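You operate a simulated robot arm through the tools that you are given. There is no shell and no other tool. Be economical: measure what you need, move in short steps, check, and stop when the job is done.

You run a simulated two-armed robot. Do the job below in one go: nothing can be reset, and whatever is moved stays where it is left.

## Task
Pick up the yellow box from the top of the grey side bench with one hand, pass it to the other hand and put it on the shelf under the set-up bench. Set down upright: yellow box.
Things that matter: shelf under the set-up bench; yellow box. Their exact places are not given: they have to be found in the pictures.

It is judged by the outcome, as a careful person would: the job done as asked, and still so three seconds after it is handed in. It fails if anything else is knocked over, pushed out of place, dropped, spilled or broken.

## Robot
Two 7-joint arms with three-finger grippers on one trunk, on a base that drives. Base frame: it is fixed to the floor where the robot stands at the start and does not move with it; the origin is under the middle of the robot, x ahead of it, y to its left, z up; the surface under the hand at the start is at about z = 800. Readings come in mm, degrees, newtons and seconds.
The left shoulder is at the start at [86, 126, 1110], the right one opposite. With the tool pointing down near the work surface each hand reaches from about 380 to 860 mm from the robot's upright axis, wherever it stands, measured 20 degrees to its own side. Places, roughly: shelf under the set-up bench [600, -3800, 300]; yellow box (10x25x16 cm) [700, -200, 900]. Payload 2.94 kg a hand.
The TCP of each hand is the grasp point between the finger pads, 30 mm short of the fingertips. In the tool frame z runs along the fingers and y along their closing line. Largest opening 128 mm; the body of the gripper starts 93 mm behind the TCP.
Orientation is that of the tool frame in the base frame, as [roll, pitch, yaw] about the fixed x, y, z axes, in that order (R = Rz(yaw) Ry(pitch) Rx(roll)). With the fingers straight down and closing along the base's y, the tool's x points along the base's -x, its y along +y and its z along -z.

## Interface
- The arms move only by the tool move_arm. It takes "left_plan", "right_plan" or both (then of equal length, played together; a hand with none holds still); each is a list that holds one entry, the list of rows, each a list of 7 numbers: the turn, a rotation vector about the tool's x, y, z in degrees, then the shift along the tool's x, y, z in mm, then the opening in per cent of the stroke, from 0 (shut) to 100 (fully open). In form: [[[wx, wy, wz, x, y, z, fingers], ...]]. A call has 1 to 12 rows; each row is the pose to reach, as a shift and turn from the pose commanded when the call began, along the tool's axes at that moment. Rows are played at 5 a second. More than 50 mm and 8.6 degrees between two rows, or a gripper value outside its range, and nothing of the call is played. A pose out of reach is approached as far as the arm can. The call stops where the force on the tool passes 40 N (or 10 N more than at its start, if that is more) or the arm is blocked; 0.2 s more then pass. Each finger halts on what it meets, pressing with about 32 N; the grip force reading is that of the motor and also rises with nothing between the fingers. The clock runs only during rows and for 0.2 s after the last one: add rows that repeat a pose to give the fingers time. It gives the time, the measured TCP pose, the force on the tool (base axes), the opening and the grip force at its end, in the units of the frame above (readings bear some noise), with the torque about the TCP (base axes, N m) and any sound that the robot's microphone picked up, and new pictures: "views" is both (left out), scene, wrist or none (wrist: the cameras of the hands that moved).
- Cameras (640 x 400 px; columns grow to the right, rows downward): "scene" is now at [214.7, -35.6, 1282.5]; the picture's right is [-0.39, -0.92, 0.00], its down [-0.44, 0.18, -0.88] and it looks along [0.81, -0.34, -0.47] (base axes); focal length 267 px, centre (320, 200). "left" rides on the left gripper at [69, 15, -120] in its tool frame; the picture's right is [-0.21, 0.98, 0.00], its down [-0.82, -0.18, -0.54] and it looks along [-0.53, -0.12, 0.84] (tool axes); focal length 251 px, centre (320, 200). "right" rides on the right gripper at [69, -15, -120] in its tool frame; the picture's right is [0.21, 0.98, 0.00], its down [-0.82, 0.18, -0.54] and it looks along [-0.53, 0.12, 0.84] (tool axes); focal length 251 px, centre (320, 200).
- lift_body(by): slides the trunk up (or, below 0, down) by that many mm; the arms and the scene camera ride with it, the base frame stays. It gives what a move gives, with no picture.
- steer(legs): drives the robot by 1 to 6 legs, each [ahead, left, turn to the left] in mm, mm and degrees, along the robot's own axes; the way and the turn of a leg run together, so that a leg with both is an arc; at most 1500 mm and 180 degrees a leg. The arms and the cameras ride along, it lands a little off, and it stops where it bumps. It gives what a move gives, and a new picture of the scene camera.
- aim_head(pan, tilt): turns the head with the scene camera to pan (to the left, within 80 degrees either way) and tilt (down, from -29 to 69), counted from straight ahead of the robot. It gives what a move gives, and a new picture of the scene camera.
- point_at(camera, pixels): for up to 12 pixels [column, row] of the newest picture of that camera ("zoom" is the newest enlarged one), the place [x, y, z] in the base frame of the surface seen there, good to about 2 mm. The clock stands still meanwhile.
- inspect(camera, box): a new picture of the part [left, top, right, bottom] of that camera's present view, enlarged. The clock stands still meanwhile.
- close_job(): hands the job in; it is judged then, once.

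Go step by step. Measure first, check grasps and placings, and put right what went wrong. The budget is 80 turns and 260 pictures, counting those below and the enlarged ones. Unless the task says otherwise, let go and move clear before handing in, and close with one line.

The tools are called after "Emit:" as a command line: name --argument value ..., lists and objects as JSON in quotes. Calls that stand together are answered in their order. move_arm: Moves the arms, as the interface text tells. Its arguments: {"type":"object","properties":{"left_plan":{"type":"array","items":{"type":"array","items":{"type":"array","items":{"type":"number"}}}},"right_plan":{"type":"array","items":{"type":"array","items":{"type":"array","items":{"type":"number"}}}},"views":{"type":"string","enum":["both","scene","wrist","none"]}},"required":[]} The other tools are called the same way: lift_body (by) slides the trunk up or down; steer (legs) drives the base; aim_head (pan, tilt) turns the head that bears the scene camera; point_at (camera, pixels) gives the place of the surface under pixels of a picture; inspect (camera, box) takes an enlarged picture of a part of a camera's view; close_job () hands the job in.

At the start:

```text
time: 0.0
left_tool_pos: [611.6, 55.0, 1102.1]
left_tool_rot: [180.0, 0.0, -179.9]
left_contact_force: [0.8, 0.4, -0.3]
left_torque: [0.01, -0.01, -0.01]
left_opening: 127.7
left_grip_force: 0.0
right_tool_pos: [436.6, -357.6, 1126.4]
right_tool_rot: [-179.9, 0.0, -180.0]
right_contact_force: [0.4, 0.6, -0.4]
right_torque: [0.0, 0.01, -0.02]
right_opening: 128.1
right_grip_force: 0.1
trunk travel left (down, up): [-325.0, 222.0]
robot x, y, heading: [-0.3, -2.6, 0.1]
head pan, tilt: [-22.8, 28.2]
```

scene: 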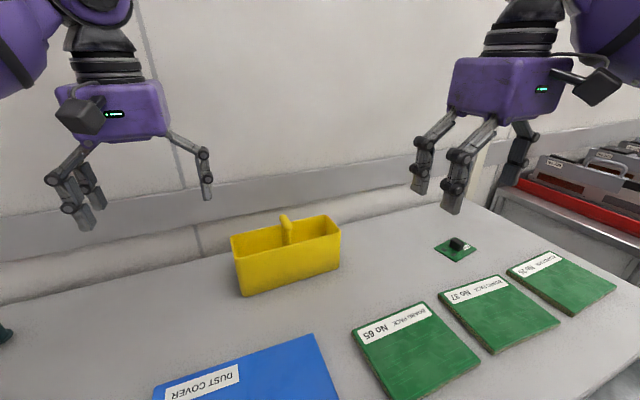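
right: 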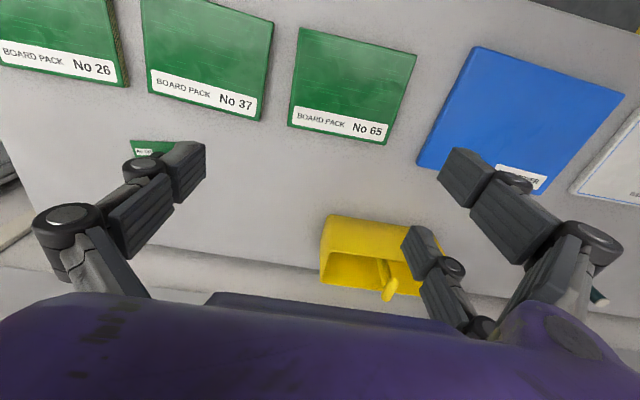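
left: 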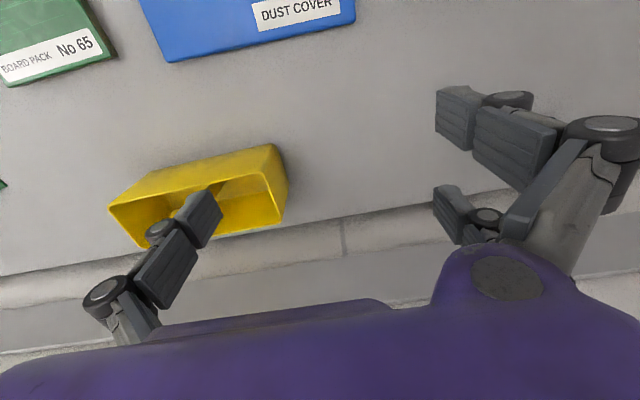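

The scene shows the yellow box as an open tote with a handle or divider at about (288,228). I'll zoom in and look around for the set-up bench.

Emit:
inspect --camera "scene" --box '[200, 190, 376, 300]'

Emit:
point_at --camera "scene" --pixels '[[231, 237], [239, 260], [242, 296], [340, 270], [341, 234], [326, 215], [286, 217], [288, 240], [284, 250], [300, 300], [200, 300], [260, 240]]'

```text
3.64 times, centred on (288, 245) of scene
```

zoom: 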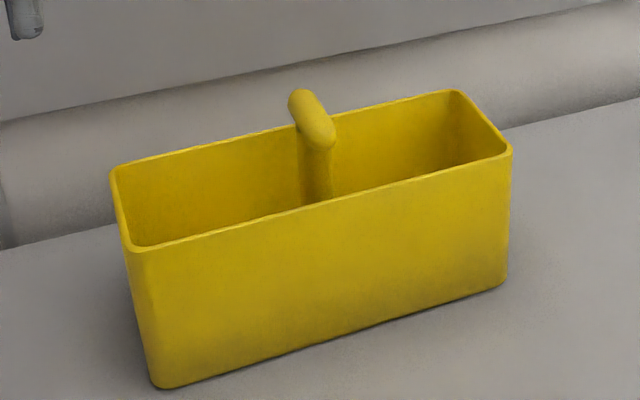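

```text
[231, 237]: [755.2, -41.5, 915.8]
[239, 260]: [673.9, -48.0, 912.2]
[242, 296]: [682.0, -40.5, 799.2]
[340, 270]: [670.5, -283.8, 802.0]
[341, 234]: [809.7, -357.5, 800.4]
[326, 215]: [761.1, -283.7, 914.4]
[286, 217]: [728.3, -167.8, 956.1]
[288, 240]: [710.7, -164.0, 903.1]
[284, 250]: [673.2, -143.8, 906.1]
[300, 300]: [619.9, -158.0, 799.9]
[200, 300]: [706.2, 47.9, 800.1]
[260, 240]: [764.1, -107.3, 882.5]
```

The box spans x 669–765, y −287 to −40, z 800–915, and its T handle has its top at about 956. I'll look right toward the set-up bench.

Emit:
aim_head --pan -75 --tilt 12

Emit:
point_at --camera "scene" --pixels '[[320, 200]]'

```text
time: 1.2
left_tool_pos: [611.6, 54.1, 1101.5]
left_tool_rot: [180.0, 0.0, 179.9]
left_contact_force: [-0.1, 0.5, 0.7]
left_torque: [0.0, -0.03, -0.02]
left_opening: 127.8
left_grip_force: 0.0
right_tool_pos: [437.0, -356.5, 1126.7]
right_tool_rot: [-180.0, 0.0, 180.0]
right_contact_force: [0.5, -0.2, 0.4]
right_torque: [0.02, -0.04, 0.01]
right_opening: 127.9
right_grip_force: 0.1
trunk travel left (down, up): [-325.0, 222.0]
robot x, y, heading: [0.3, 2.2, -0.0]
head pan, tilt: [-75.0, 12.0]
```

scene: 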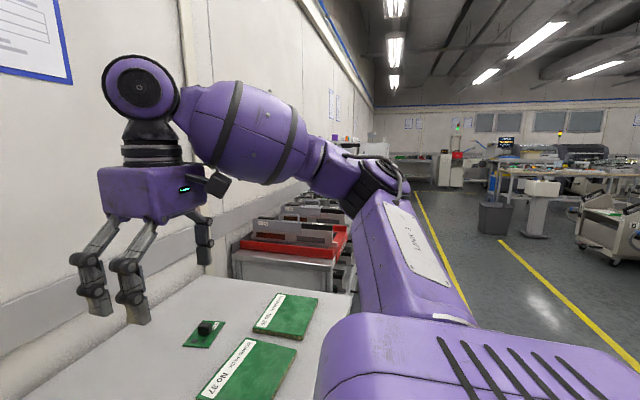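

```text
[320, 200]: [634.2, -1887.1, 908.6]
```

The set-up bench lies beyond the trolley, to the right. First I'll aim back at the box, bring the right hand above the handle and move the left hand aside.

Emit:
aim_head --pan -15 --tilt 35

Emit:
move_arm --left_plan '[[[0, 0, 0, 30, 20, 0, 100], [0, 0, 0, 60, 40, 0, 100], [0, 0, 0, 90, 60, 0, 100], [0, 0, 0, 120, 80, 0, 100], [0, 0, 0, 150, 100, 0, 100], [0, 0, 0, 150, 100, 0, 100], [0, 0, 0, 150, 100, 0, 100], [0, 0, 0, 150, 100, 0, 100], [0, 0, 0, 150, 100, 0, 100]]]' --right_plan '[[[0, 0, 0, 0, 0, 0, 100], [0, 0, 0, -35, 24, 0, 100], [0, 0, 0, -70, 48, 0, 100], [0, 0, 0, -105, 72, 0, 100], [0, 0, 0, -140, 96, 0, 90], [0, 0, 0, -175, 120, 0, 80], [0, 0, 0, -210, 144, 0, 70], [0, 0, 0, -245, 168, 0, 60], [0, 0, 0, -280, 192, 0, 50]]]'

```text
time: 2.5
left_tool_pos: [612.4, 52.9, 1100.2]
left_tool_rot: [179.9, 0.0, 179.9]
left_contact_force: [-0.4, -0.3, -0.6]
left_torque: [0.0, 0.02, 0.01]
left_opening: 127.9
left_grip_force: 0.0
right_tool_pos: [436.8, -356.1, 1126.3]
right_tool_rot: [180.0, 0.0, 180.0]
right_contact_force: [0.0, 0.5, -0.2]
right_torque: [0.01, 0.0, -0.02]
right_opening: 127.9
right_grip_force: 0.2
trunk travel left (down, up): [-325.0, 222.0]
robot x, y, heading: [-0.3, -4.0, -0.1]
head pan, tilt: [-15.0, 35.0]
```

scene: 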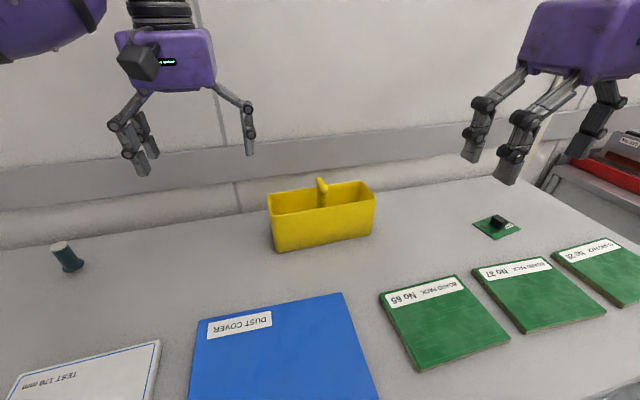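

```text
time: 4.5
left_tool_pos: [461.2, 154.2, 1099.7]
left_tool_rot: [-180.0, 0.0, 180.0]
left_contact_force: [0.2, 1.1, -0.2]
left_torque: [-0.01, 0.01, 0.01]
left_opening: 127.9
left_grip_force: 0.1
right_tool_pos: [632.3, -223.5, 1126.4]
right_tool_rot: [-179.9, 0.0, 180.0]
right_contact_force: [-1.0, 0.6, -1.0]
right_torque: [0.01, 0.04, -0.01]
right_opening: 64.0
right_grip_force: 0.1
right hand out of reach, approached as far as the arm can: row 7, 8, 9
trunk travel left (down, up): [-325.0, 222.0]
robot x, y, heading: [-0.1, -0.1, 0.1]
head pan, tilt: [-15.0, 35.0]
```

scene: 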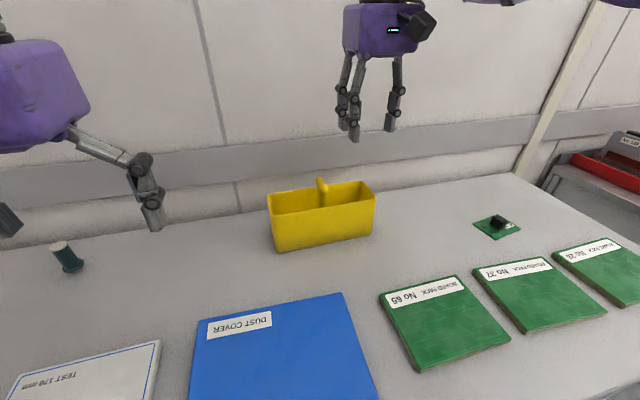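
right: 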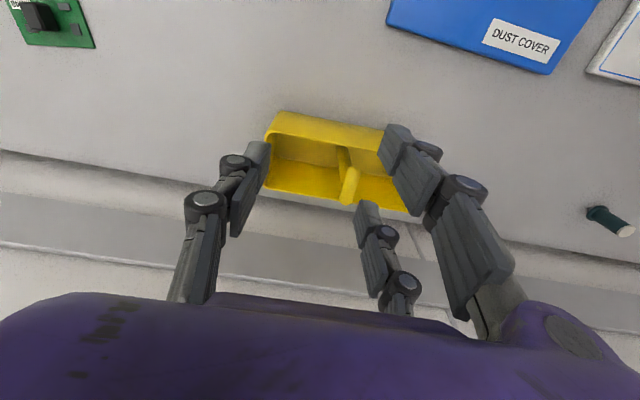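
left: 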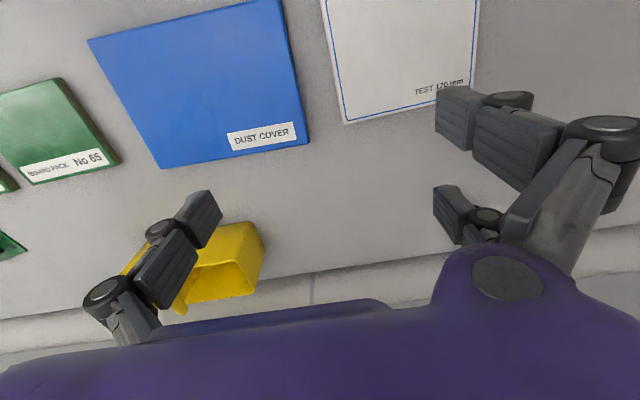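

The grippers seem to show three finger pads, two on one side, so I'll measure the pads and the handle before gripping.

Emit:
point_at --camera "left" --pixels '[[205, 200], [200, 240], [440, 100], [440, 140], [437, 195], [445, 235], [460, 200], [500, 130]]'

Emit:
inspect --camera "right" --box '[240, 90, 440, 215]'

Emit:
inspect --camera "scene" --box '[255, 160, 391, 245]'

Emit:
inspect --camera "scene" --box '[310, 0, 470, 150]'

```text
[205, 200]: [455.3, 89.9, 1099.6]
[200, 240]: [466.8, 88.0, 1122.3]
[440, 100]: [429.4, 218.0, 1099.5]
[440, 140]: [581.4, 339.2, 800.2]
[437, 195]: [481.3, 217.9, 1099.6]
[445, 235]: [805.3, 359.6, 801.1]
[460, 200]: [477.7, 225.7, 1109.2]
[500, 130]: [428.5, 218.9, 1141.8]
```

```text
3.20 times, centred on (340, 152) of right
```

zoom: 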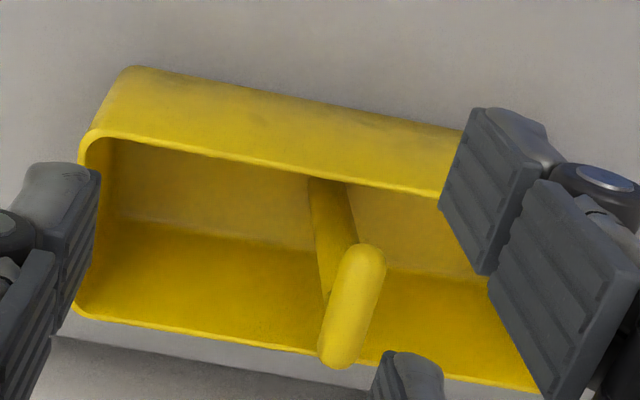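

```text
4.71 times, centred on (323, 202) of scene
```

zoom: 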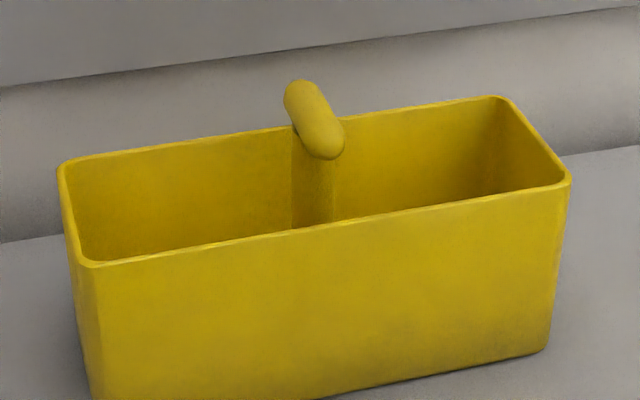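

```text
2.67 times, centred on (390, 75) of scene
```

zoom: 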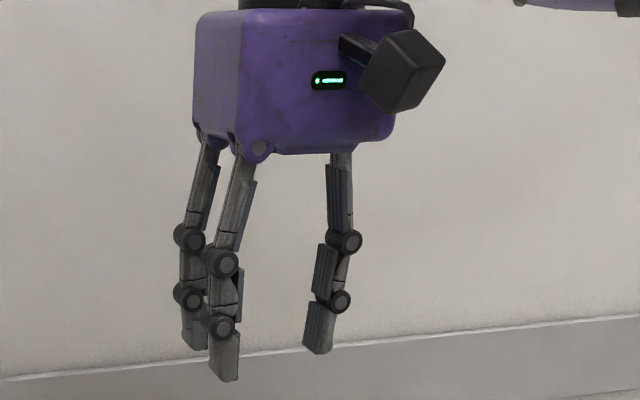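

Emit:
inspect --camera "scene" --box '[303, 170, 343, 210]'

Emit:
point_at --camera "zoom" --pixels '[[200, 200], [160, 130], [320, 200]]'

Emit:
point_at --camera "right" --pixels '[[355, 170], [358, 180], [344, 202], [350, 186], [343, 155], [275, 130], [272, 187], [407, 212], [285, 113], [310, 186], [385, 193]]'

```text
10.00 times, centred on (323, 190) of scene
```

zoom: 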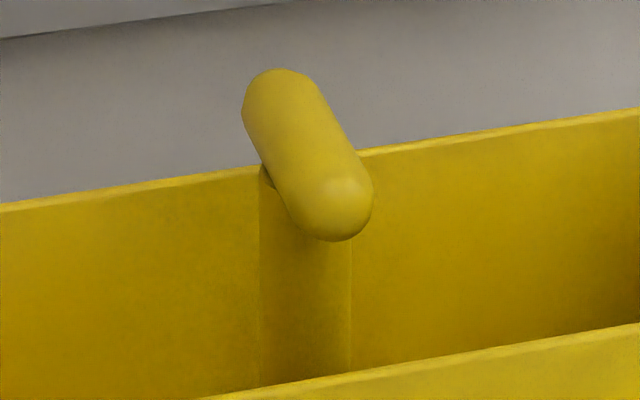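

```text
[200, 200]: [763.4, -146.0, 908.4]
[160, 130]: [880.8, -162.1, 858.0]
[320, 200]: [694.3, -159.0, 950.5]
```

```text
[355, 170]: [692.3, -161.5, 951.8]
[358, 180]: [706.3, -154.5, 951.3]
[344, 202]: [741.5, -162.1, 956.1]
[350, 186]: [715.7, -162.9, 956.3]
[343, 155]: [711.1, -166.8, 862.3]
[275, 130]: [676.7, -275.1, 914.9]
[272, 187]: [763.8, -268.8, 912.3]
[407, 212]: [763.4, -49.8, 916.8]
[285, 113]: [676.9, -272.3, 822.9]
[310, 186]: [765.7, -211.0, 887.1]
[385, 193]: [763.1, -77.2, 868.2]
```

The handle bar runs along x, 687–750, at y ≈ −162 and z 934–956, about 20 mm thick. The fingers will straddle it along y; I'll descend to z ≈ 1010 first and check where the hand ends up.

Emit:
move_arm --right_plan '[[[0, 0, 0, 0, 0, 40, 50], [0, 0, 0, 0, 0, 80, 50], [0, 0, 0, 0, 0, 116, 50], [0, 0, 0, 0, 0, 116, 50]]]' --views "wrist"

```text
time: 5.5
left_tool_pos: [461.7, 153.8, 1100.1]
left_tool_rot: [-179.9, 0.0, 180.0]
left_contact_force: [0.2, -0.2, -1.2]
left_torque: [-0.02, -0.03, -0.01]
left_opening: 128.2
left_grip_force: 0.0
right_tool_pos: [628.0, -223.8, 1010.5]
right_tool_rot: [180.0, 0.0, 180.0]
right_contact_force: [0.1, -0.1, 0.2]
right_torque: [-0.02, 0.03, -0.01]
right_opening: 64.1
right_grip_force: 0.2
trunk travel left (down, up): [-325.0, 222.0]
robot x, y, heading: [-0.1, -0.6, -0.1]
head pan, tilt: [-15.0, 35.0]
```

right: 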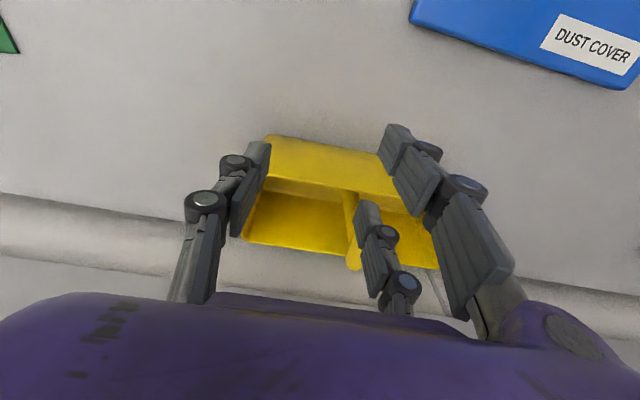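

The hand is at (628, −224, 1010) and the command was clamped to it. I'll shift over the handle at (718, −162).

Emit:
move_arm --right_plan '[[[0, 0, 0, -30, 20, 0, 50], [0, 0, 0, -60, 41, 0, 50], [0, 0, 0, -90, 62, 0, 50], [0, 0, 0, -90, 62, 0, 50]]]' --views "both"

```text
time: 6.5
left_tool_pos: [461.1, 154.6, 1099.9]
left_tool_rot: [180.0, 0.0, 180.0]
left_contact_force: [-0.5, 0.1, 0.4]
left_torque: [-0.03, -0.04, -0.01]
left_opening: 128.2
left_grip_force: 0.0
right_tool_pos: [654.8, -224.6, 1014.8]
right_tool_rot: [-179.8, 0.1, -179.8]
right_contact_force: [-0.2, -0.3, -0.5]
right_torque: [-0.08, -0.02, -0.02]
right_opening: 64.0
right_grip_force: 0.0
right hand out of reach, approached as far as the arm can: row 1, 2, 3, 4
trunk travel left (down, up): [-325.0, 222.0]
robot x, y, heading: [2.5, -1.1, 0.1]
head pan, tilt: [-15.0, 35.0]
```

scene: 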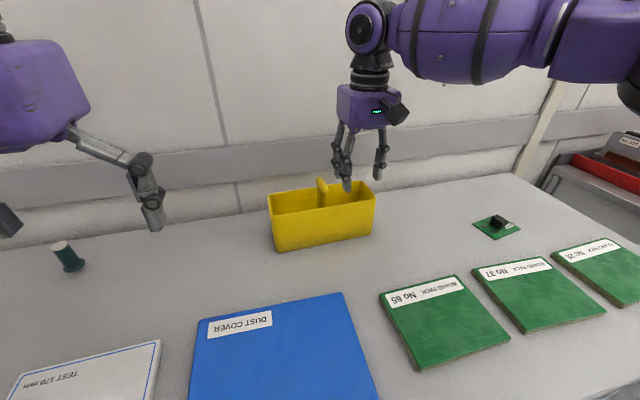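
right: 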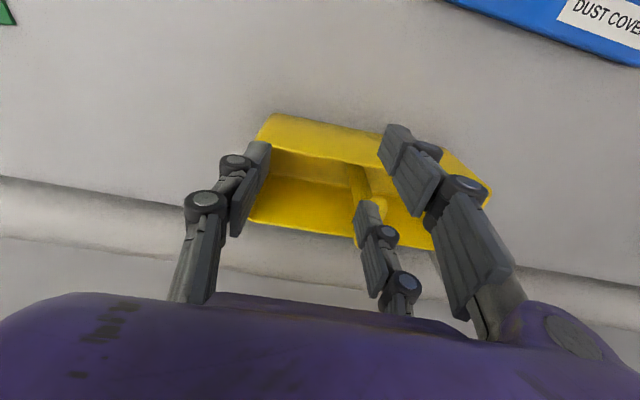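

The right arm runs out of reach at this height, although the reach is better low relative to the trunk. I'll raise the trunk by 150.

Emit:
lift_body --by 150

Emit:
move_arm --right_plan '[[[0, 0, 0, 0, 0, 50, 50], [0, 0, 0, 0, 0, 100, 50], [0, 0, 0, 0, 0, 150, 50], [0, 0, 0, -31, 31, 150, 50], [0, 0, 0, -63, 62, 150, 50], [0, 0, 0, -63, 62, 150, 50]]]' --views "both"

```text
time: 8.3
left_tool_pos: [462.3, 153.3, 1250.0]
left_tool_rot: [-179.9, -0.1, 179.9]
left_contact_force: [0.9, -0.7, -0.9]
left_torque: [-0.02, 0.04, 0.02]
left_opening: 127.8
left_grip_force: 0.1
right_tool_pos: [628.0, -222.5, 1283.9]
right_tool_rot: [-179.9, 11.5, -180.0]
right_contact_force: [-0.4, 0.6, -0.5]
right_torque: [-0.04, -0.02, 0.01]
right_opening: 63.8
right_grip_force: 0.1
trunk travel left (down, up): [-475.0, 72.0]
robot x, y, heading: [0.7, -0.2, -0.1]
head pan, tilt: [-15.0, 35.0]
```

```text
time: 9.7
left_tool_pos: [460.7, 154.2, 1252.0]
left_tool_rot: [180.0, 0.0, 180.0]
left_contact_force: [0.3, -0.6, 0.3]
left_torque: [0.0, 0.0, -0.01]
left_opening: 128.0
left_grip_force: 0.1
right_tool_pos: [649.8, -228.9, 1155.0]
right_tool_rot: [180.0, 11.5, 180.0]
right_contact_force: [-0.6, -0.3, -0.3]
right_torque: [0.01, 0.0, -0.05]
right_opening: 63.6
right_grip_force: 0.1
right hand out of reach, approached as far as the arm can: row 2, 3, 4, 5, 6
trunk travel left (down, up): [-475.0, 72.0]
robot x, y, heading: [3.3, -1.0, 0.0]
head pan, tilt: [-15.0, 35.0]
```

scene: 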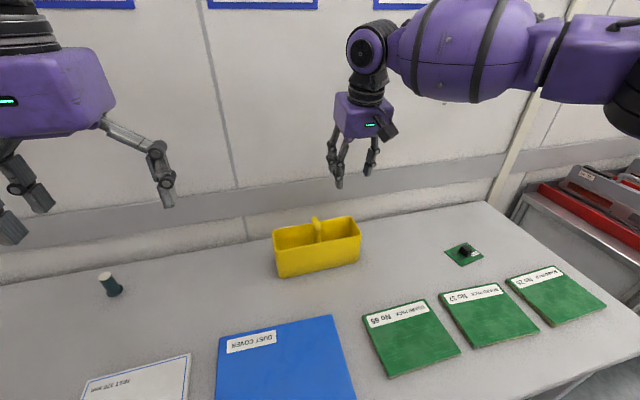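
right: 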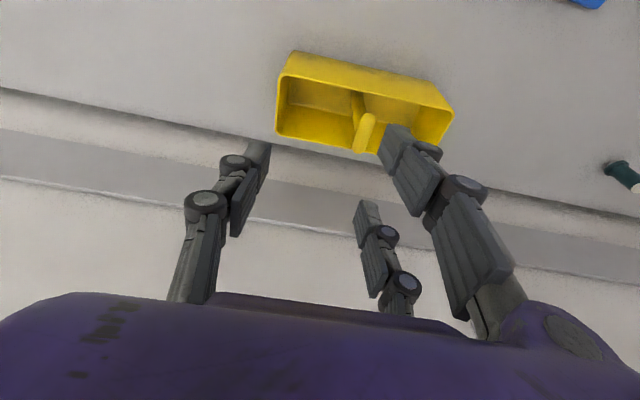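

The arm is stretched and tilted 11.5°. I'll retract and lower the hand while straightening it, then come forward low.

Emit:
move_arm --right_plan '[[[0, 3, 0, 35, 0, 20, 50], [0, 6, 0, 70, 0, 40, 50], [0, 9, 0, 100, 0, 60, 50], [0, 11.5, 0, 118, 0, 78, 50], [0, 11.5, 0, 118, 0, 78, 50]]]' --views "none"

```text
time: 10.9
left_tool_pos: [461.0, 154.7, 1252.6]
left_tool_rot: [-180.0, 0.0, -180.0]
left_contact_force: [0.0, -0.6, -0.8]
left_torque: [0.02, -0.05, -0.02]
left_opening: 128.0
left_grip_force: 0.0
right_tool_pos: [551.3, -228.9, 1051.7]
right_tool_rot: [-180.0, 0.0, 180.0]
right_contact_force: [0.2, 0.2, -0.2]
right_torque: [0.0, 0.03, -0.02]
right_opening: 63.9
right_grip_force: 0.1
trunk travel left (down, up): [-475.0, 72.0]
robot x, y, heading: [0.1, 3.3, 0.0]
head pan, tilt: [-15.0, 35.0]
```

Emit:
move_arm --right_plan '[[[0, 0, 0, 0, 0, 45, 50], [0, 0, 0, -40, 17, 50, 50], [0, 0, 0, -80, 33, 50, 50], [0, 0, 0, -124, 50, 50, 50], [0, 0, 0, -167, 67, 50, 50], [0, 0, 0, -167, 67, 50, 50]]]' --views "both"

```text
time: 12.3
left_tool_pos: [461.1, 154.8, 1252.0]
left_tool_rot: [-180.0, 0.1, -180.0]
left_contact_force: [-0.3, 0.3, 0.1]
left_torque: [0.01, 0.02, -0.01]
left_opening: 127.9
left_grip_force: 0.1
right_tool_pos: [595.8, -240.2, 1035.3]
right_tool_rot: [180.0, -0.1, 180.0]
right_contact_force: [0.0, 0.1, -0.3]
right_torque: [-0.01, 0.01, -0.01]
right_opening: 64.1
right_grip_force: 0.1
right hand out of reach, approached as far as the arm can: row 2, 3, 4, 5, 6
trunk travel left (down, up): [-475.0, 72.0]
robot x, y, heading: [0.3, 1.8, 0.1]
head pan, tilt: [-15.0, 35.0]
```

scene: 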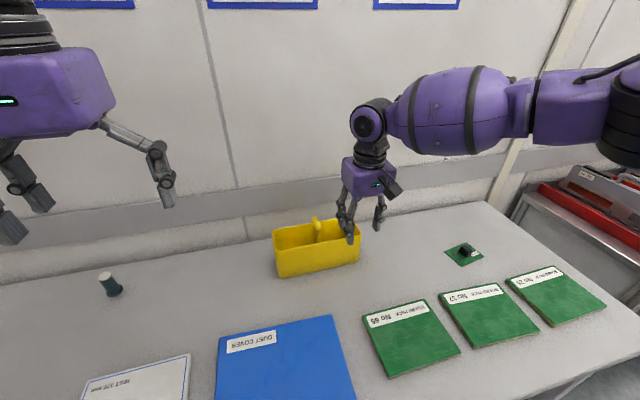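
right: 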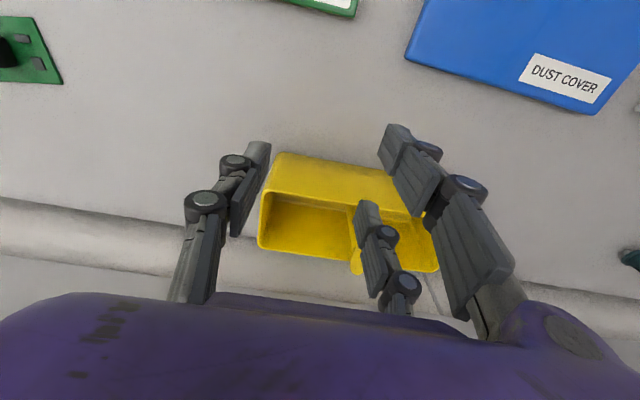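

The right arm reaches best about 20° to its own side, so I should shift the base left. I'll check the clearance to the bench front first.

Emit:
aim_head --pan -10 --tilt 65

Emit:
point_at --camera "scene" --pixels '[[320, 200], [320, 260], [320, 300], [320, 340], [320, 380], [100, 300], [500, 300]]'

```text
time: 13.2
left_tool_pos: [461.5, 153.9, 1251.3]
left_tool_rot: [180.0, 0.0, 179.9]
left_contact_force: [0.7, -0.2, 0.1]
left_torque: [-0.03, 0.0, 0.01]
left_opening: 128.1
left_grip_force: 0.0
right_tool_pos: [595.4, -238.8, 1034.0]
right_tool_rot: [180.0, 0.0, 180.0]
right_contact_force: [-0.4, -1.1, 1.0]
right_torque: [0.02, -0.02, 0.0]
right_opening: 63.9
right_grip_force: 0.1
trunk travel left (down, up): [-475.0, 72.0]
robot x, y, heading: [0.1, 0.4, -0.0]
head pan, tilt: [-10.0, 65.0]
```

scene: 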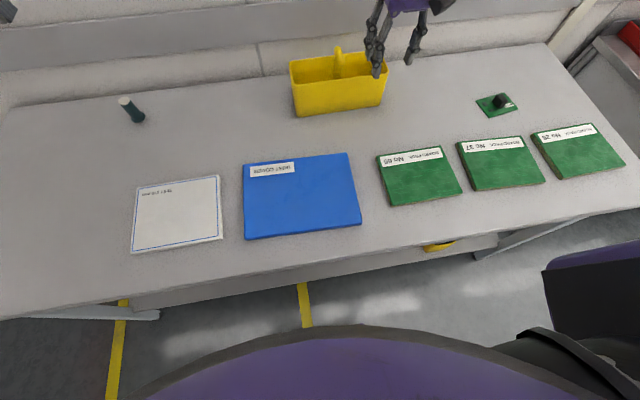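

```text
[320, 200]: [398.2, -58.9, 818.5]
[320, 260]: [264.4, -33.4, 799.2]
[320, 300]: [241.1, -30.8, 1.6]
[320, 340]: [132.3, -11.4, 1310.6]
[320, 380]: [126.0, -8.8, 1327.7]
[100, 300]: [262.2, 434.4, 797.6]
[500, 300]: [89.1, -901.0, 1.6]
```

The bench front is at x ≈ 255, so there's no room ahead. I'll shift the base 150 mm left; the hands are well above everything.

Emit:
steer --legs '[[0, 150, 0]]'

Emit:
aim_head --pan -22 --tilt 42

Emit:
move_arm --right_plan '[[[0, 0, 0, 0, -10, 20, 50], [0, 0, 0, -40, -30, 30, 50], [0, 0, 0, -80, -50, 30, 50], [0, 0, 0, -121, -73, 30, 50], [0, 0, 0, -121, -73, 30, 50]]]' --views "both"

```text
time: 15.2
left_tool_pos: [460.3, 301.9, 1251.3]
left_tool_rot: [180.0, -0.1, -179.8]
left_contact_force: [-0.7, 0.2, 0.3]
left_torque: [0.01, 0.0, 0.0]
left_opening: 127.8
left_grip_force: 0.1
right_tool_pos: [596.5, -91.2, 1035.2]
right_tool_rot: [-179.9, 0.0, -179.8]
right_contact_force: [-0.4, 0.4, -0.1]
right_torque: [0.0, -0.02, -0.01]
right_opening: 64.1
right_grip_force: 0.0
trunk travel left (down, up): [-475.0, 72.0]
robot x, y, heading: [-1.4, 149.1, 0.3]
head pan, tilt: [-10.0, 65.0]
```

scene: 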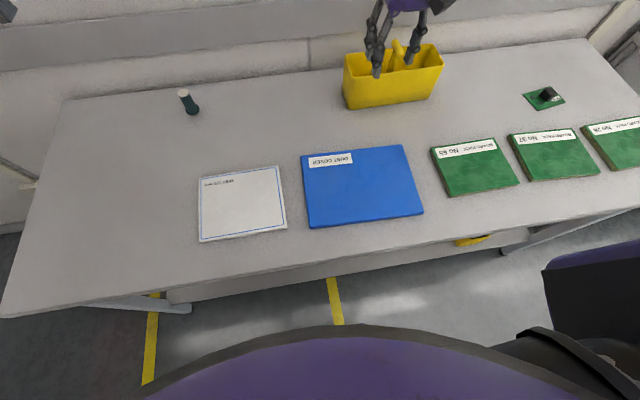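

```text
time: 16.0
left_tool_pos: [460.5, 302.7, 1253.2]
left_tool_rot: [179.9, -0.1, -179.9]
left_contact_force: [-0.5, -1.1, 0.3]
left_torque: [-0.01, 0.01, -0.02]
left_opening: 128.1
left_grip_force: 0.1
right_tool_pos: [595.7, -90.4, 1034.9]
right_tool_rot: [179.9, 0.1, -179.9]
right_contact_force: [-0.3, 0.3, -1.2]
right_torque: [0.03, -0.01, 0.02]
right_opening: 64.0
right_grip_force: 0.0
trunk travel left (down, up): [-475.0, 72.0]
robot x, y, heading: [3.1, 149.7, 0.2]
head pan, tilt: [-22.0, 42.0]
```

scene: 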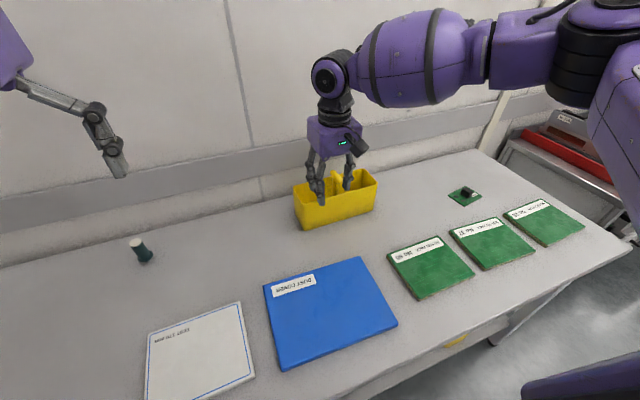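

```text
time: 17.2
left_tool_pos: [460.1, 303.4, 1252.4]
left_tool_rot: [179.9, -0.1, -179.9]
left_contact_force: [0.3, 0.3, 0.2]
left_torque: [0.0, 0.01, -0.02]
left_opening: 128.0
left_grip_force: 0.1
right_tool_pos: [636.7, -185.1, 1029.2]
right_tool_rot: [179.9, 0.2, 180.0]
right_contact_force: [0.9, 0.4, 0.7]
right_torque: [0.0, -0.02, -0.02]
right_opening: 64.3
right_grip_force: 0.0
right hand out of reach, approached as far as the arm can: row 2, 3, 4, 5
trunk travel left (down, up): [-475.0, 72.0]
robot x, y, heading: [2.2, 146.2, -0.1]
head pan, tilt: [-22.0, 42.0]
```

scene: 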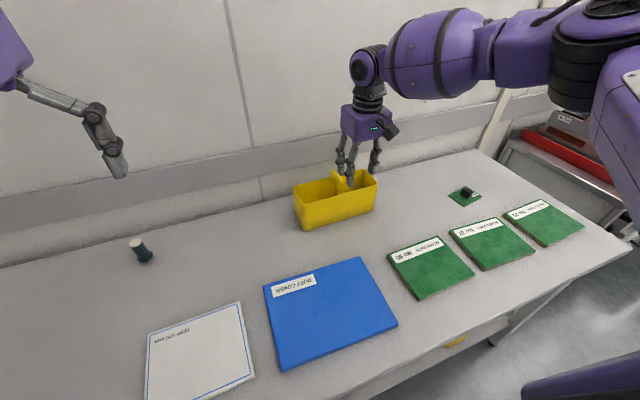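
right: 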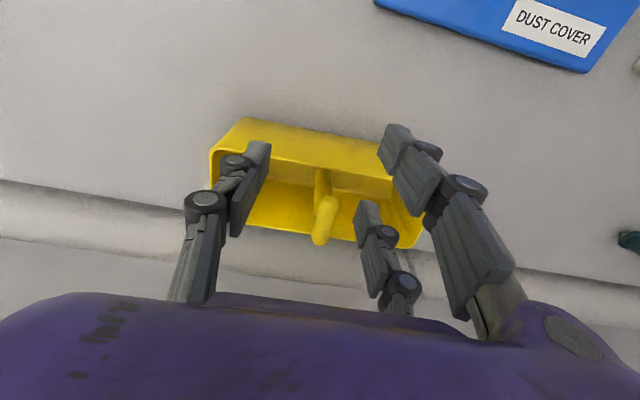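

The hand is still limited at x ≈ 637, apparently by the wrist with the tool straight down. I'll tilt the fingers forward by 24°, which still suits the bar, and then advance.

Emit:
move_arm --right_plan '[[[0, -8, 0, 0, 8, 0, 50], [0, -16, 0, 0, 16, 0, 50], [0, -24, 0, 0, 23, 0, 50], [0, -24, 0, 0, 23, 0, 50]]]' --views "none"

Emit:
move_arm --right_plan '[[[0, 0, 0, -37, 0, 16, 50], [0, 0, 0, -70, 0, 31, 50], [0, 0, 0, -70, 0, 31, 50]]]' --views "both"

```text
time: 18.2
left_tool_pos: [461.1, 301.9, 1250.8]
left_tool_rot: [-179.9, 0.0, -179.9]
left_contact_force: [-0.3, 0.2, -0.6]
left_torque: [0.0, -0.02, -0.01]
left_opening: 128.2
left_grip_force: 0.0
right_tool_pos: [635.1, -161.6, 1029.2]
right_tool_rot: [179.9, 24.1, 179.9]
right_contact_force: [-1.0, -0.7, 1.1]
right_torque: [-0.01, 0.02, -0.01]
right_opening: 63.9
right_grip_force: 0.0
trunk travel left (down, up): [-475.0, 72.0]
robot x, y, heading: [-5.2, 149.8, 0.2]
head pan, tilt: [-22.0, 42.0]
```

```text
time: 19.0
left_tool_pos: [460.1, 302.5, 1253.0]
left_tool_rot: [179.9, 0.1, -179.9]
left_contact_force: [1.2, 0.4, -0.9]
left_torque: [0.03, -0.01, 0.01]
left_opening: 128.1
left_grip_force: 0.0
right_tool_pos: [708.9, -163.0, 1028.8]
right_tool_rot: [180.0, 24.0, -180.0]
right_contact_force: [-0.4, -0.3, 0.9]
right_torque: [0.0, -0.01, -0.01]
right_opening: 63.9
right_grip_force: 0.0
trunk travel left (down, up): [-475.0, 72.0]
robot x, y, heading: [0.8, 145.6, 0.2]
head pan, tilt: [-22.0, 42.0]
```

scene: 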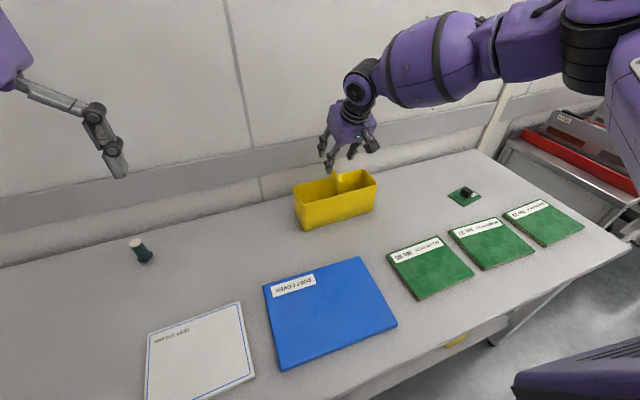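
right: 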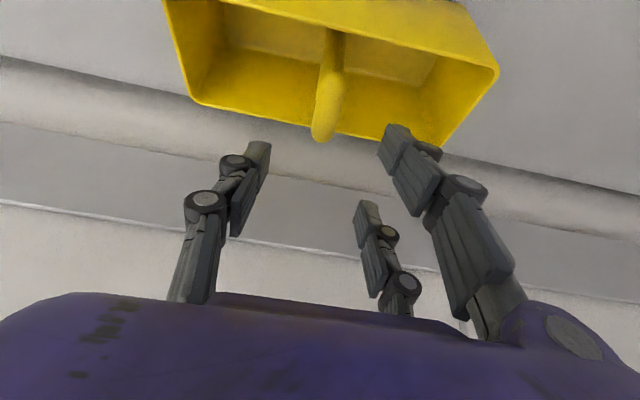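

The tilt works. I'll lower straight down onto the bar to TCP (717, −162, 946).

Emit:
move_arm --right_plan '[[[0, 0, 0, 9, 0, 27, 50], [0, 0, 0, 18, 0, 53, 50], [0, 0, 0, 26.5, 0, 79, 50], [0, 0, 0, 26.5, 0, 79, 50]]]' --views "both"

Emit:
inspect --camera "scene" --box '[280, 100, 400, 220]'

```text
time: 20.0
left_tool_pos: [460.6, 301.9, 1252.1]
left_tool_rot: [-179.9, -0.1, -179.9]
left_contact_force: [1.6, 0.8, 0.7]
left_torque: [0.02, 0.01, -0.01]
left_opening: 128.1
left_grip_force: 0.0
right_tool_pos: [691.7, -173.5, 962.0]
right_tool_rot: [179.8, 24.0, 180.0]
right_contact_force: [0.0, -0.1, -0.1]
right_torque: [0.0, -0.02, 0.01]
right_opening: 63.9
right_grip_force: 0.0
right hand out of reach, approached as far as the arm can: row 1, 2, 3, 4
trunk travel left (down, up): [-475.0, 72.0]
robot x, y, heading: [-4.7, 149.0, -0.0]
head pan, tilt: [-22.0, 42.0]
```

scene: 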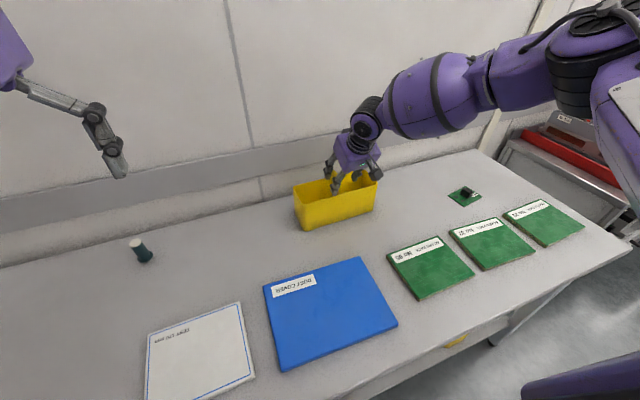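
right: 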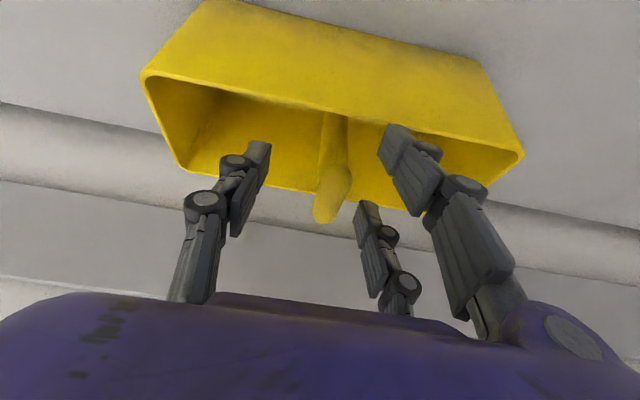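

```text
3.33 times, centred on (340, 160) of scene
```

zoom: 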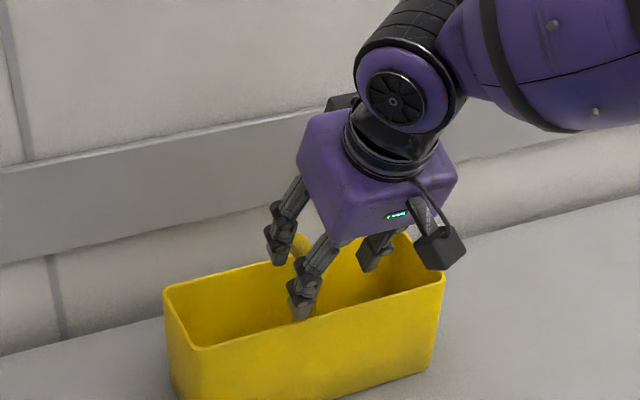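

The arm is now stretch-limited because the trunk is too high and offset for this tilt. I'll raise and tilt the hand, lower the trunk 120 and shift the base 80 right.

Emit:
move_arm --right_plan '[[[0, 0, 0, -6, 0, -40, 50], [0, -5, 0, -12, 0, -80, 50], [0, -11, 0, -17, 0, -120, 50], [0, -11, 0, -17, 0, -120, 50]]]' --views "none"

Emit:
lift_body --by -110

Emit:
steer --legs '[[0, -80, 0]]'

```text
time: 21.0
left_tool_pos: [462.0, 303.7, 1251.7]
left_tool_rot: [179.9, 0.0, -180.0]
left_contact_force: [0.0, 0.5, 0.1]
left_torque: [-0.02, 0.01, -0.01]
left_opening: 128.1
left_grip_force: 0.1
right_tool_pos: [661.1, -171.1, 1076.7]
right_tool_rot: [180.0, 34.9, 179.9]
right_contact_force: [0.5, 0.1, -0.4]
right_torque: [0.03, 0.03, -0.05]
right_opening: 63.9
right_grip_force: 0.0
trunk travel left (down, up): [-475.0, 72.0]
robot x, y, heading: [-1.6, 150.6, -0.0]
head pan, tilt: [-22.0, 42.0]
```

```text
time: 22.4
left_tool_pos: [461.2, 304.1, 1141.9]
left_tool_rot: [-180.0, 0.0, -179.9]
left_contact_force: [-0.1, 0.1, -0.2]
left_torque: [0.04, 0.0, 0.02]
left_opening: 128.1
left_grip_force: 0.1
right_tool_pos: [661.8, -170.8, 969.4]
right_tool_rot: [180.0, 35.1, -180.0]
right_contact_force: [-0.5, -0.5, -1.1]
right_torque: [0.01, -0.01, -0.02]
right_opening: 64.1
right_grip_force: 0.0
trunk travel left (down, up): [-365.0, 182.0]
robot x, y, heading: [-3.3, 150.5, 0.1]
head pan, tilt: [-22.0, 42.0]
```

```text
time: 23.8
left_tool_pos: [461.6, 222.0, 1141.7]
left_tool_rot: [180.0, 0.0, -179.8]
left_contact_force: [0.3, -0.4, -1.1]
left_torque: [0.04, 0.02, 0.01]
left_opening: 128.0
left_grip_force: 0.1
right_tool_pos: [660.3, -253.4, 968.9]
right_tool_rot: [180.0, 34.9, 180.0]
right_contact_force: [-0.6, -0.9, 0.5]
right_torque: [-0.01, -0.01, -0.02]
right_opening: 63.9
right_grip_force: 0.2
trunk travel left (down, up): [-365.0, 182.0]
robot x, y, heading: [0.6, 66.8, 0.1]
head pan, tilt: [-22.0, 42.0]
```

scene: 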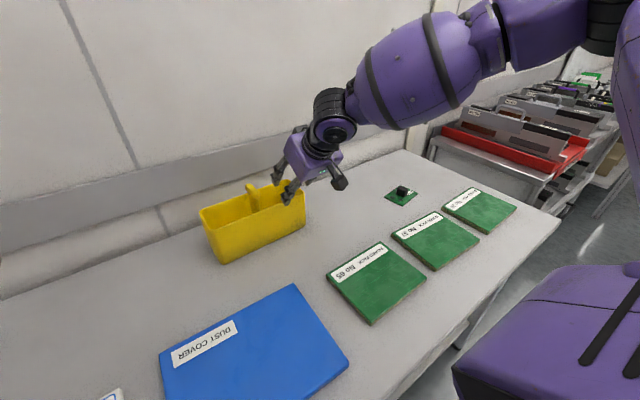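

The hand swept past near the handle during that shift, so I must check that the box has not moved.

Emit:
inspect --camera "scene" --box '[190, 165, 320, 270]'

Emit:
point_at --camera "scene" --pixels '[[203, 214], [222, 236], [304, 208], [251, 195], [247, 187], [248, 210], [222, 262], [303, 228]]'

```text
3.81 times, centred on (255, 218) of scene
```

zoom: 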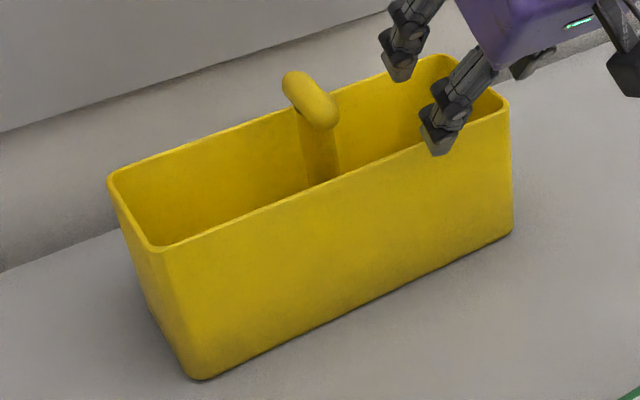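

```text
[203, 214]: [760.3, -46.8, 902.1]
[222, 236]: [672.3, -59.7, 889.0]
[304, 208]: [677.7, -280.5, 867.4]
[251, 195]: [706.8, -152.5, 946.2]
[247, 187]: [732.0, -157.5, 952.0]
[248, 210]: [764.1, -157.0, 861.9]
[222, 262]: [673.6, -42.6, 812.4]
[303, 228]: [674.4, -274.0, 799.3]
```

The box is undisturbed. I'll go up, over and above the bar.

Emit:
move_arm --right_plan '[[[0, 0, 0, -25.8, 0, -36.9, 50], [0, 0, 0, -39, 30, -27, 50], [0, 0, 0, -53, 60, -18, 50], [0, 0, 0, -66.7, 91, -8.2, 50], [0, 0, 0, -66.7, 91, -8.2, 50]]]' --views "both"

```text
time: 25.0
left_tool_pos: [459.6, 220.2, 1141.9]
left_tool_rot: [-180.0, 0.0, -180.0]
left_contact_force: [-0.3, -0.7, 0.3]
left_torque: [0.0, 0.03, -0.01]
left_opening: 128.2
left_grip_force: 0.0
right_tool_pos: [710.0, -161.2, 1013.5]
right_tool_rot: [179.9, 34.9, 180.0]
right_contact_force: [-0.5, -0.6, 0.3]
right_torque: [0.03, 0.0, 0.02]
right_opening: 63.9
right_grip_force: 0.1
trunk travel left (down, up): [-365.0, 182.0]
robot x, y, heading: [-2.7, 68.7, 0.2]
head pan, tilt: [-22.0, 42.0]
```

scene: 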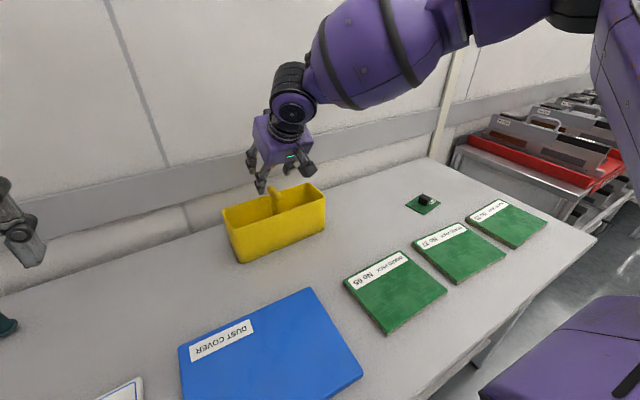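
right: 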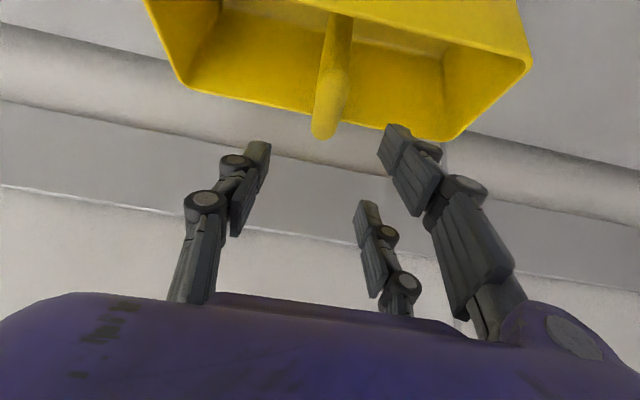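

It reaches. I'll now descend onto the bar at (717, −162, 948).

Emit:
move_arm --right_plan '[[[0, 0, 0, 16, 0, 29, 50], [0, 0, 0, 31.6, -0.5, 57.3, 50], [0, 0, 0, 31.6, -0.5, 57.3, 50]]]' --views "both"

Emit:
inspect --camera "scene" --box '[220, 120, 340, 220]'

```text
time: 25.8
left_tool_pos: [459.9, 222.0, 1141.0]
left_tool_rot: [179.9, 0.0, 179.9]
left_contact_force: [0.2, -0.1, 0.4]
left_torque: [0.02, 0.01, 0.03]
left_opening: 127.6
left_grip_force: 0.0
right_tool_pos: [717.0, -161.1, 947.6]
right_tool_rot: [-179.9, 35.1, 179.9]
right_contact_force: [0.4, -0.8, 0.2]
right_torque: [0.03, 0.01, 0.0]
right_opening: 64.2
right_grip_force: 0.1
trunk travel left (down, up): [-365.0, 182.0]
robot x, y, heading: [-1.6, 68.2, 0.0]
head pan, tilt: [-22.0, 42.0]
```

scene: 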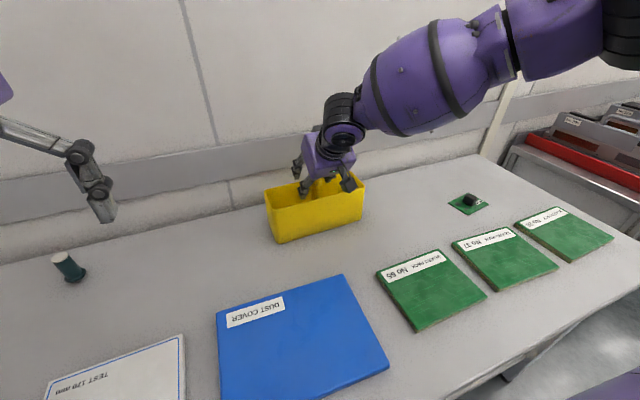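
right: 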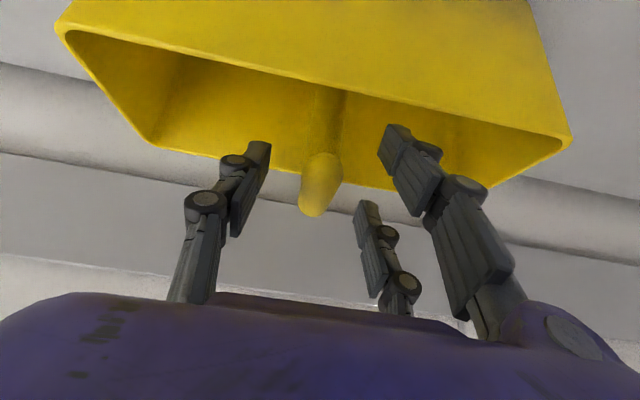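

```text
4.00 times, centred on (280, 170) of scene
```

zoom: 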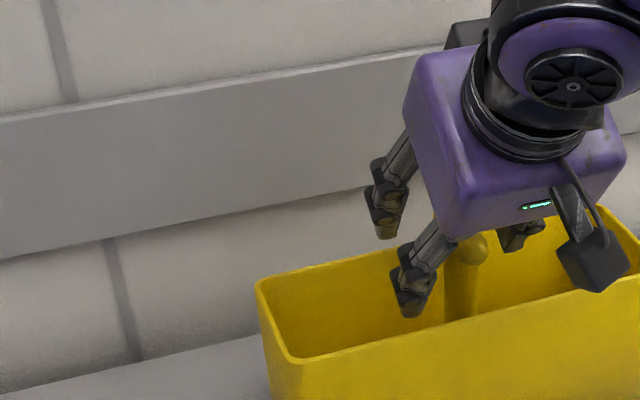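

The bar sits between the pads. I'll close the fingers.

Emit:
move_arm --right_plan '[[[0, 0, 0, 0, 0, 0, 30], [0, 0, 0, 0, 0, 0, 10], [0, 0, 0, 0, 0, 0, 0], [0, 0, 0, 0, 0, 0, 0], [0, 0, 0, 0, 0, 0, 0]]]' --views "both"

Emit:
inspect --camera "scene" --box '[250, 120, 370, 220]'

```text
time: 27.0
left_tool_pos: [461.1, 221.8, 1141.9]
left_tool_rot: [-180.0, 0.0, 180.0]
left_contact_force: [0.8, -0.3, -0.1]
left_torque: [-0.02, 0.01, -0.02]
left_opening: 128.1
left_grip_force: 0.1
right_tool_pos: [716.5, -162.7, 947.1]
right_tool_rot: [-179.9, 35.1, -179.9]
right_contact_force: [1.4, -0.5, 0.0]
right_torque: [0.16, 0.01, -0.08]
right_opening: 20.3
right_grip_force: 31.9
trunk travel left (down, up): [-365.0, 182.0]
robot x, y, heading: [-2.5, 65.1, 0.4]
head pan, tilt: [-22.0, 42.0]
```

scene: 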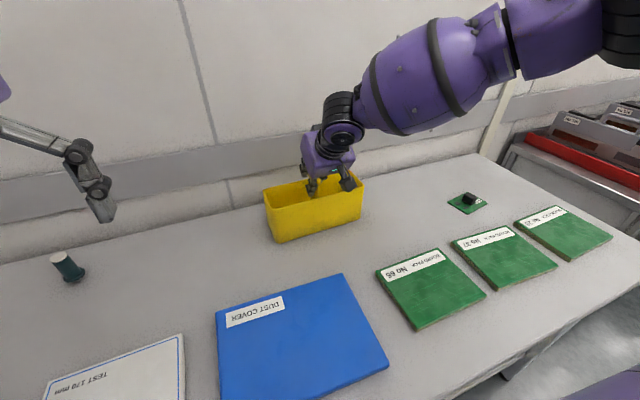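
right: 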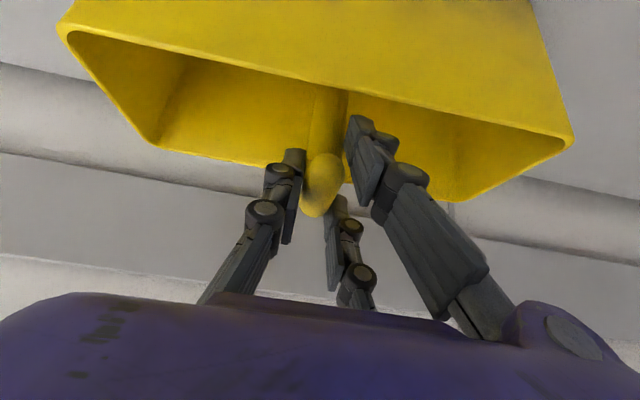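

```text
4.00 times, centred on (310, 170) of scene
```

zoom: 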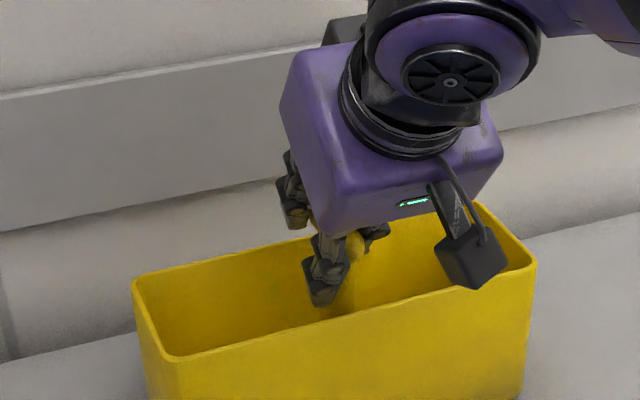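

The bar is gripped at a 20 mm opening and 32 N. I'll lift 60 mm.

Emit:
move_arm --right_plan '[[[0, 0, 0, -9, 0, -12, 0], [0, 0, 0, -17, 0, -25, 0], [0, 0, 0, -26, 0, -37, 0], [0, 0, 0, -34.4, 0, -49.1, 0], [0, 0, 0, -34.4, 0, -49.1, 0]]]' --views "both"

```text
time: 28.2
left_tool_pos: [461.3, 222.0, 1142.1]
left_tool_rot: [179.9, 0.0, -179.8]
left_contact_force: [-0.3, 0.0, 0.0]
left_torque: [0.02, -0.01, 0.0]
left_opening: 127.8
left_grip_force: 0.1
right_tool_pos: [718.4, -161.8, 1007.7]
right_tool_rot: [180.0, 35.1, -179.9]
right_contact_force: [-0.6, 0.5, -1.4]
right_torque: [0.01, 0.03, 0.01]
right_opening: 20.2
right_grip_force: 31.8
trunk travel left (down, up): [-365.0, 182.0]
robot x, y, heading: [0.5, 68.6, 0.1]
head pan, tilt: [-22.0, 42.0]
```

scene: 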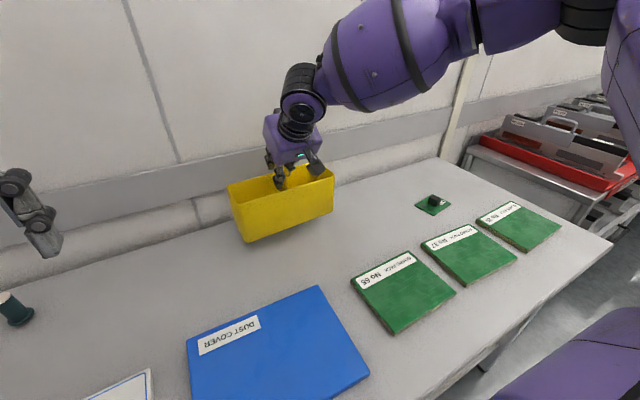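
right: 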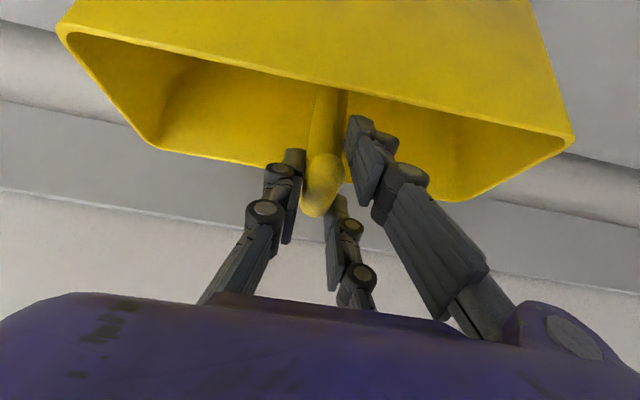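

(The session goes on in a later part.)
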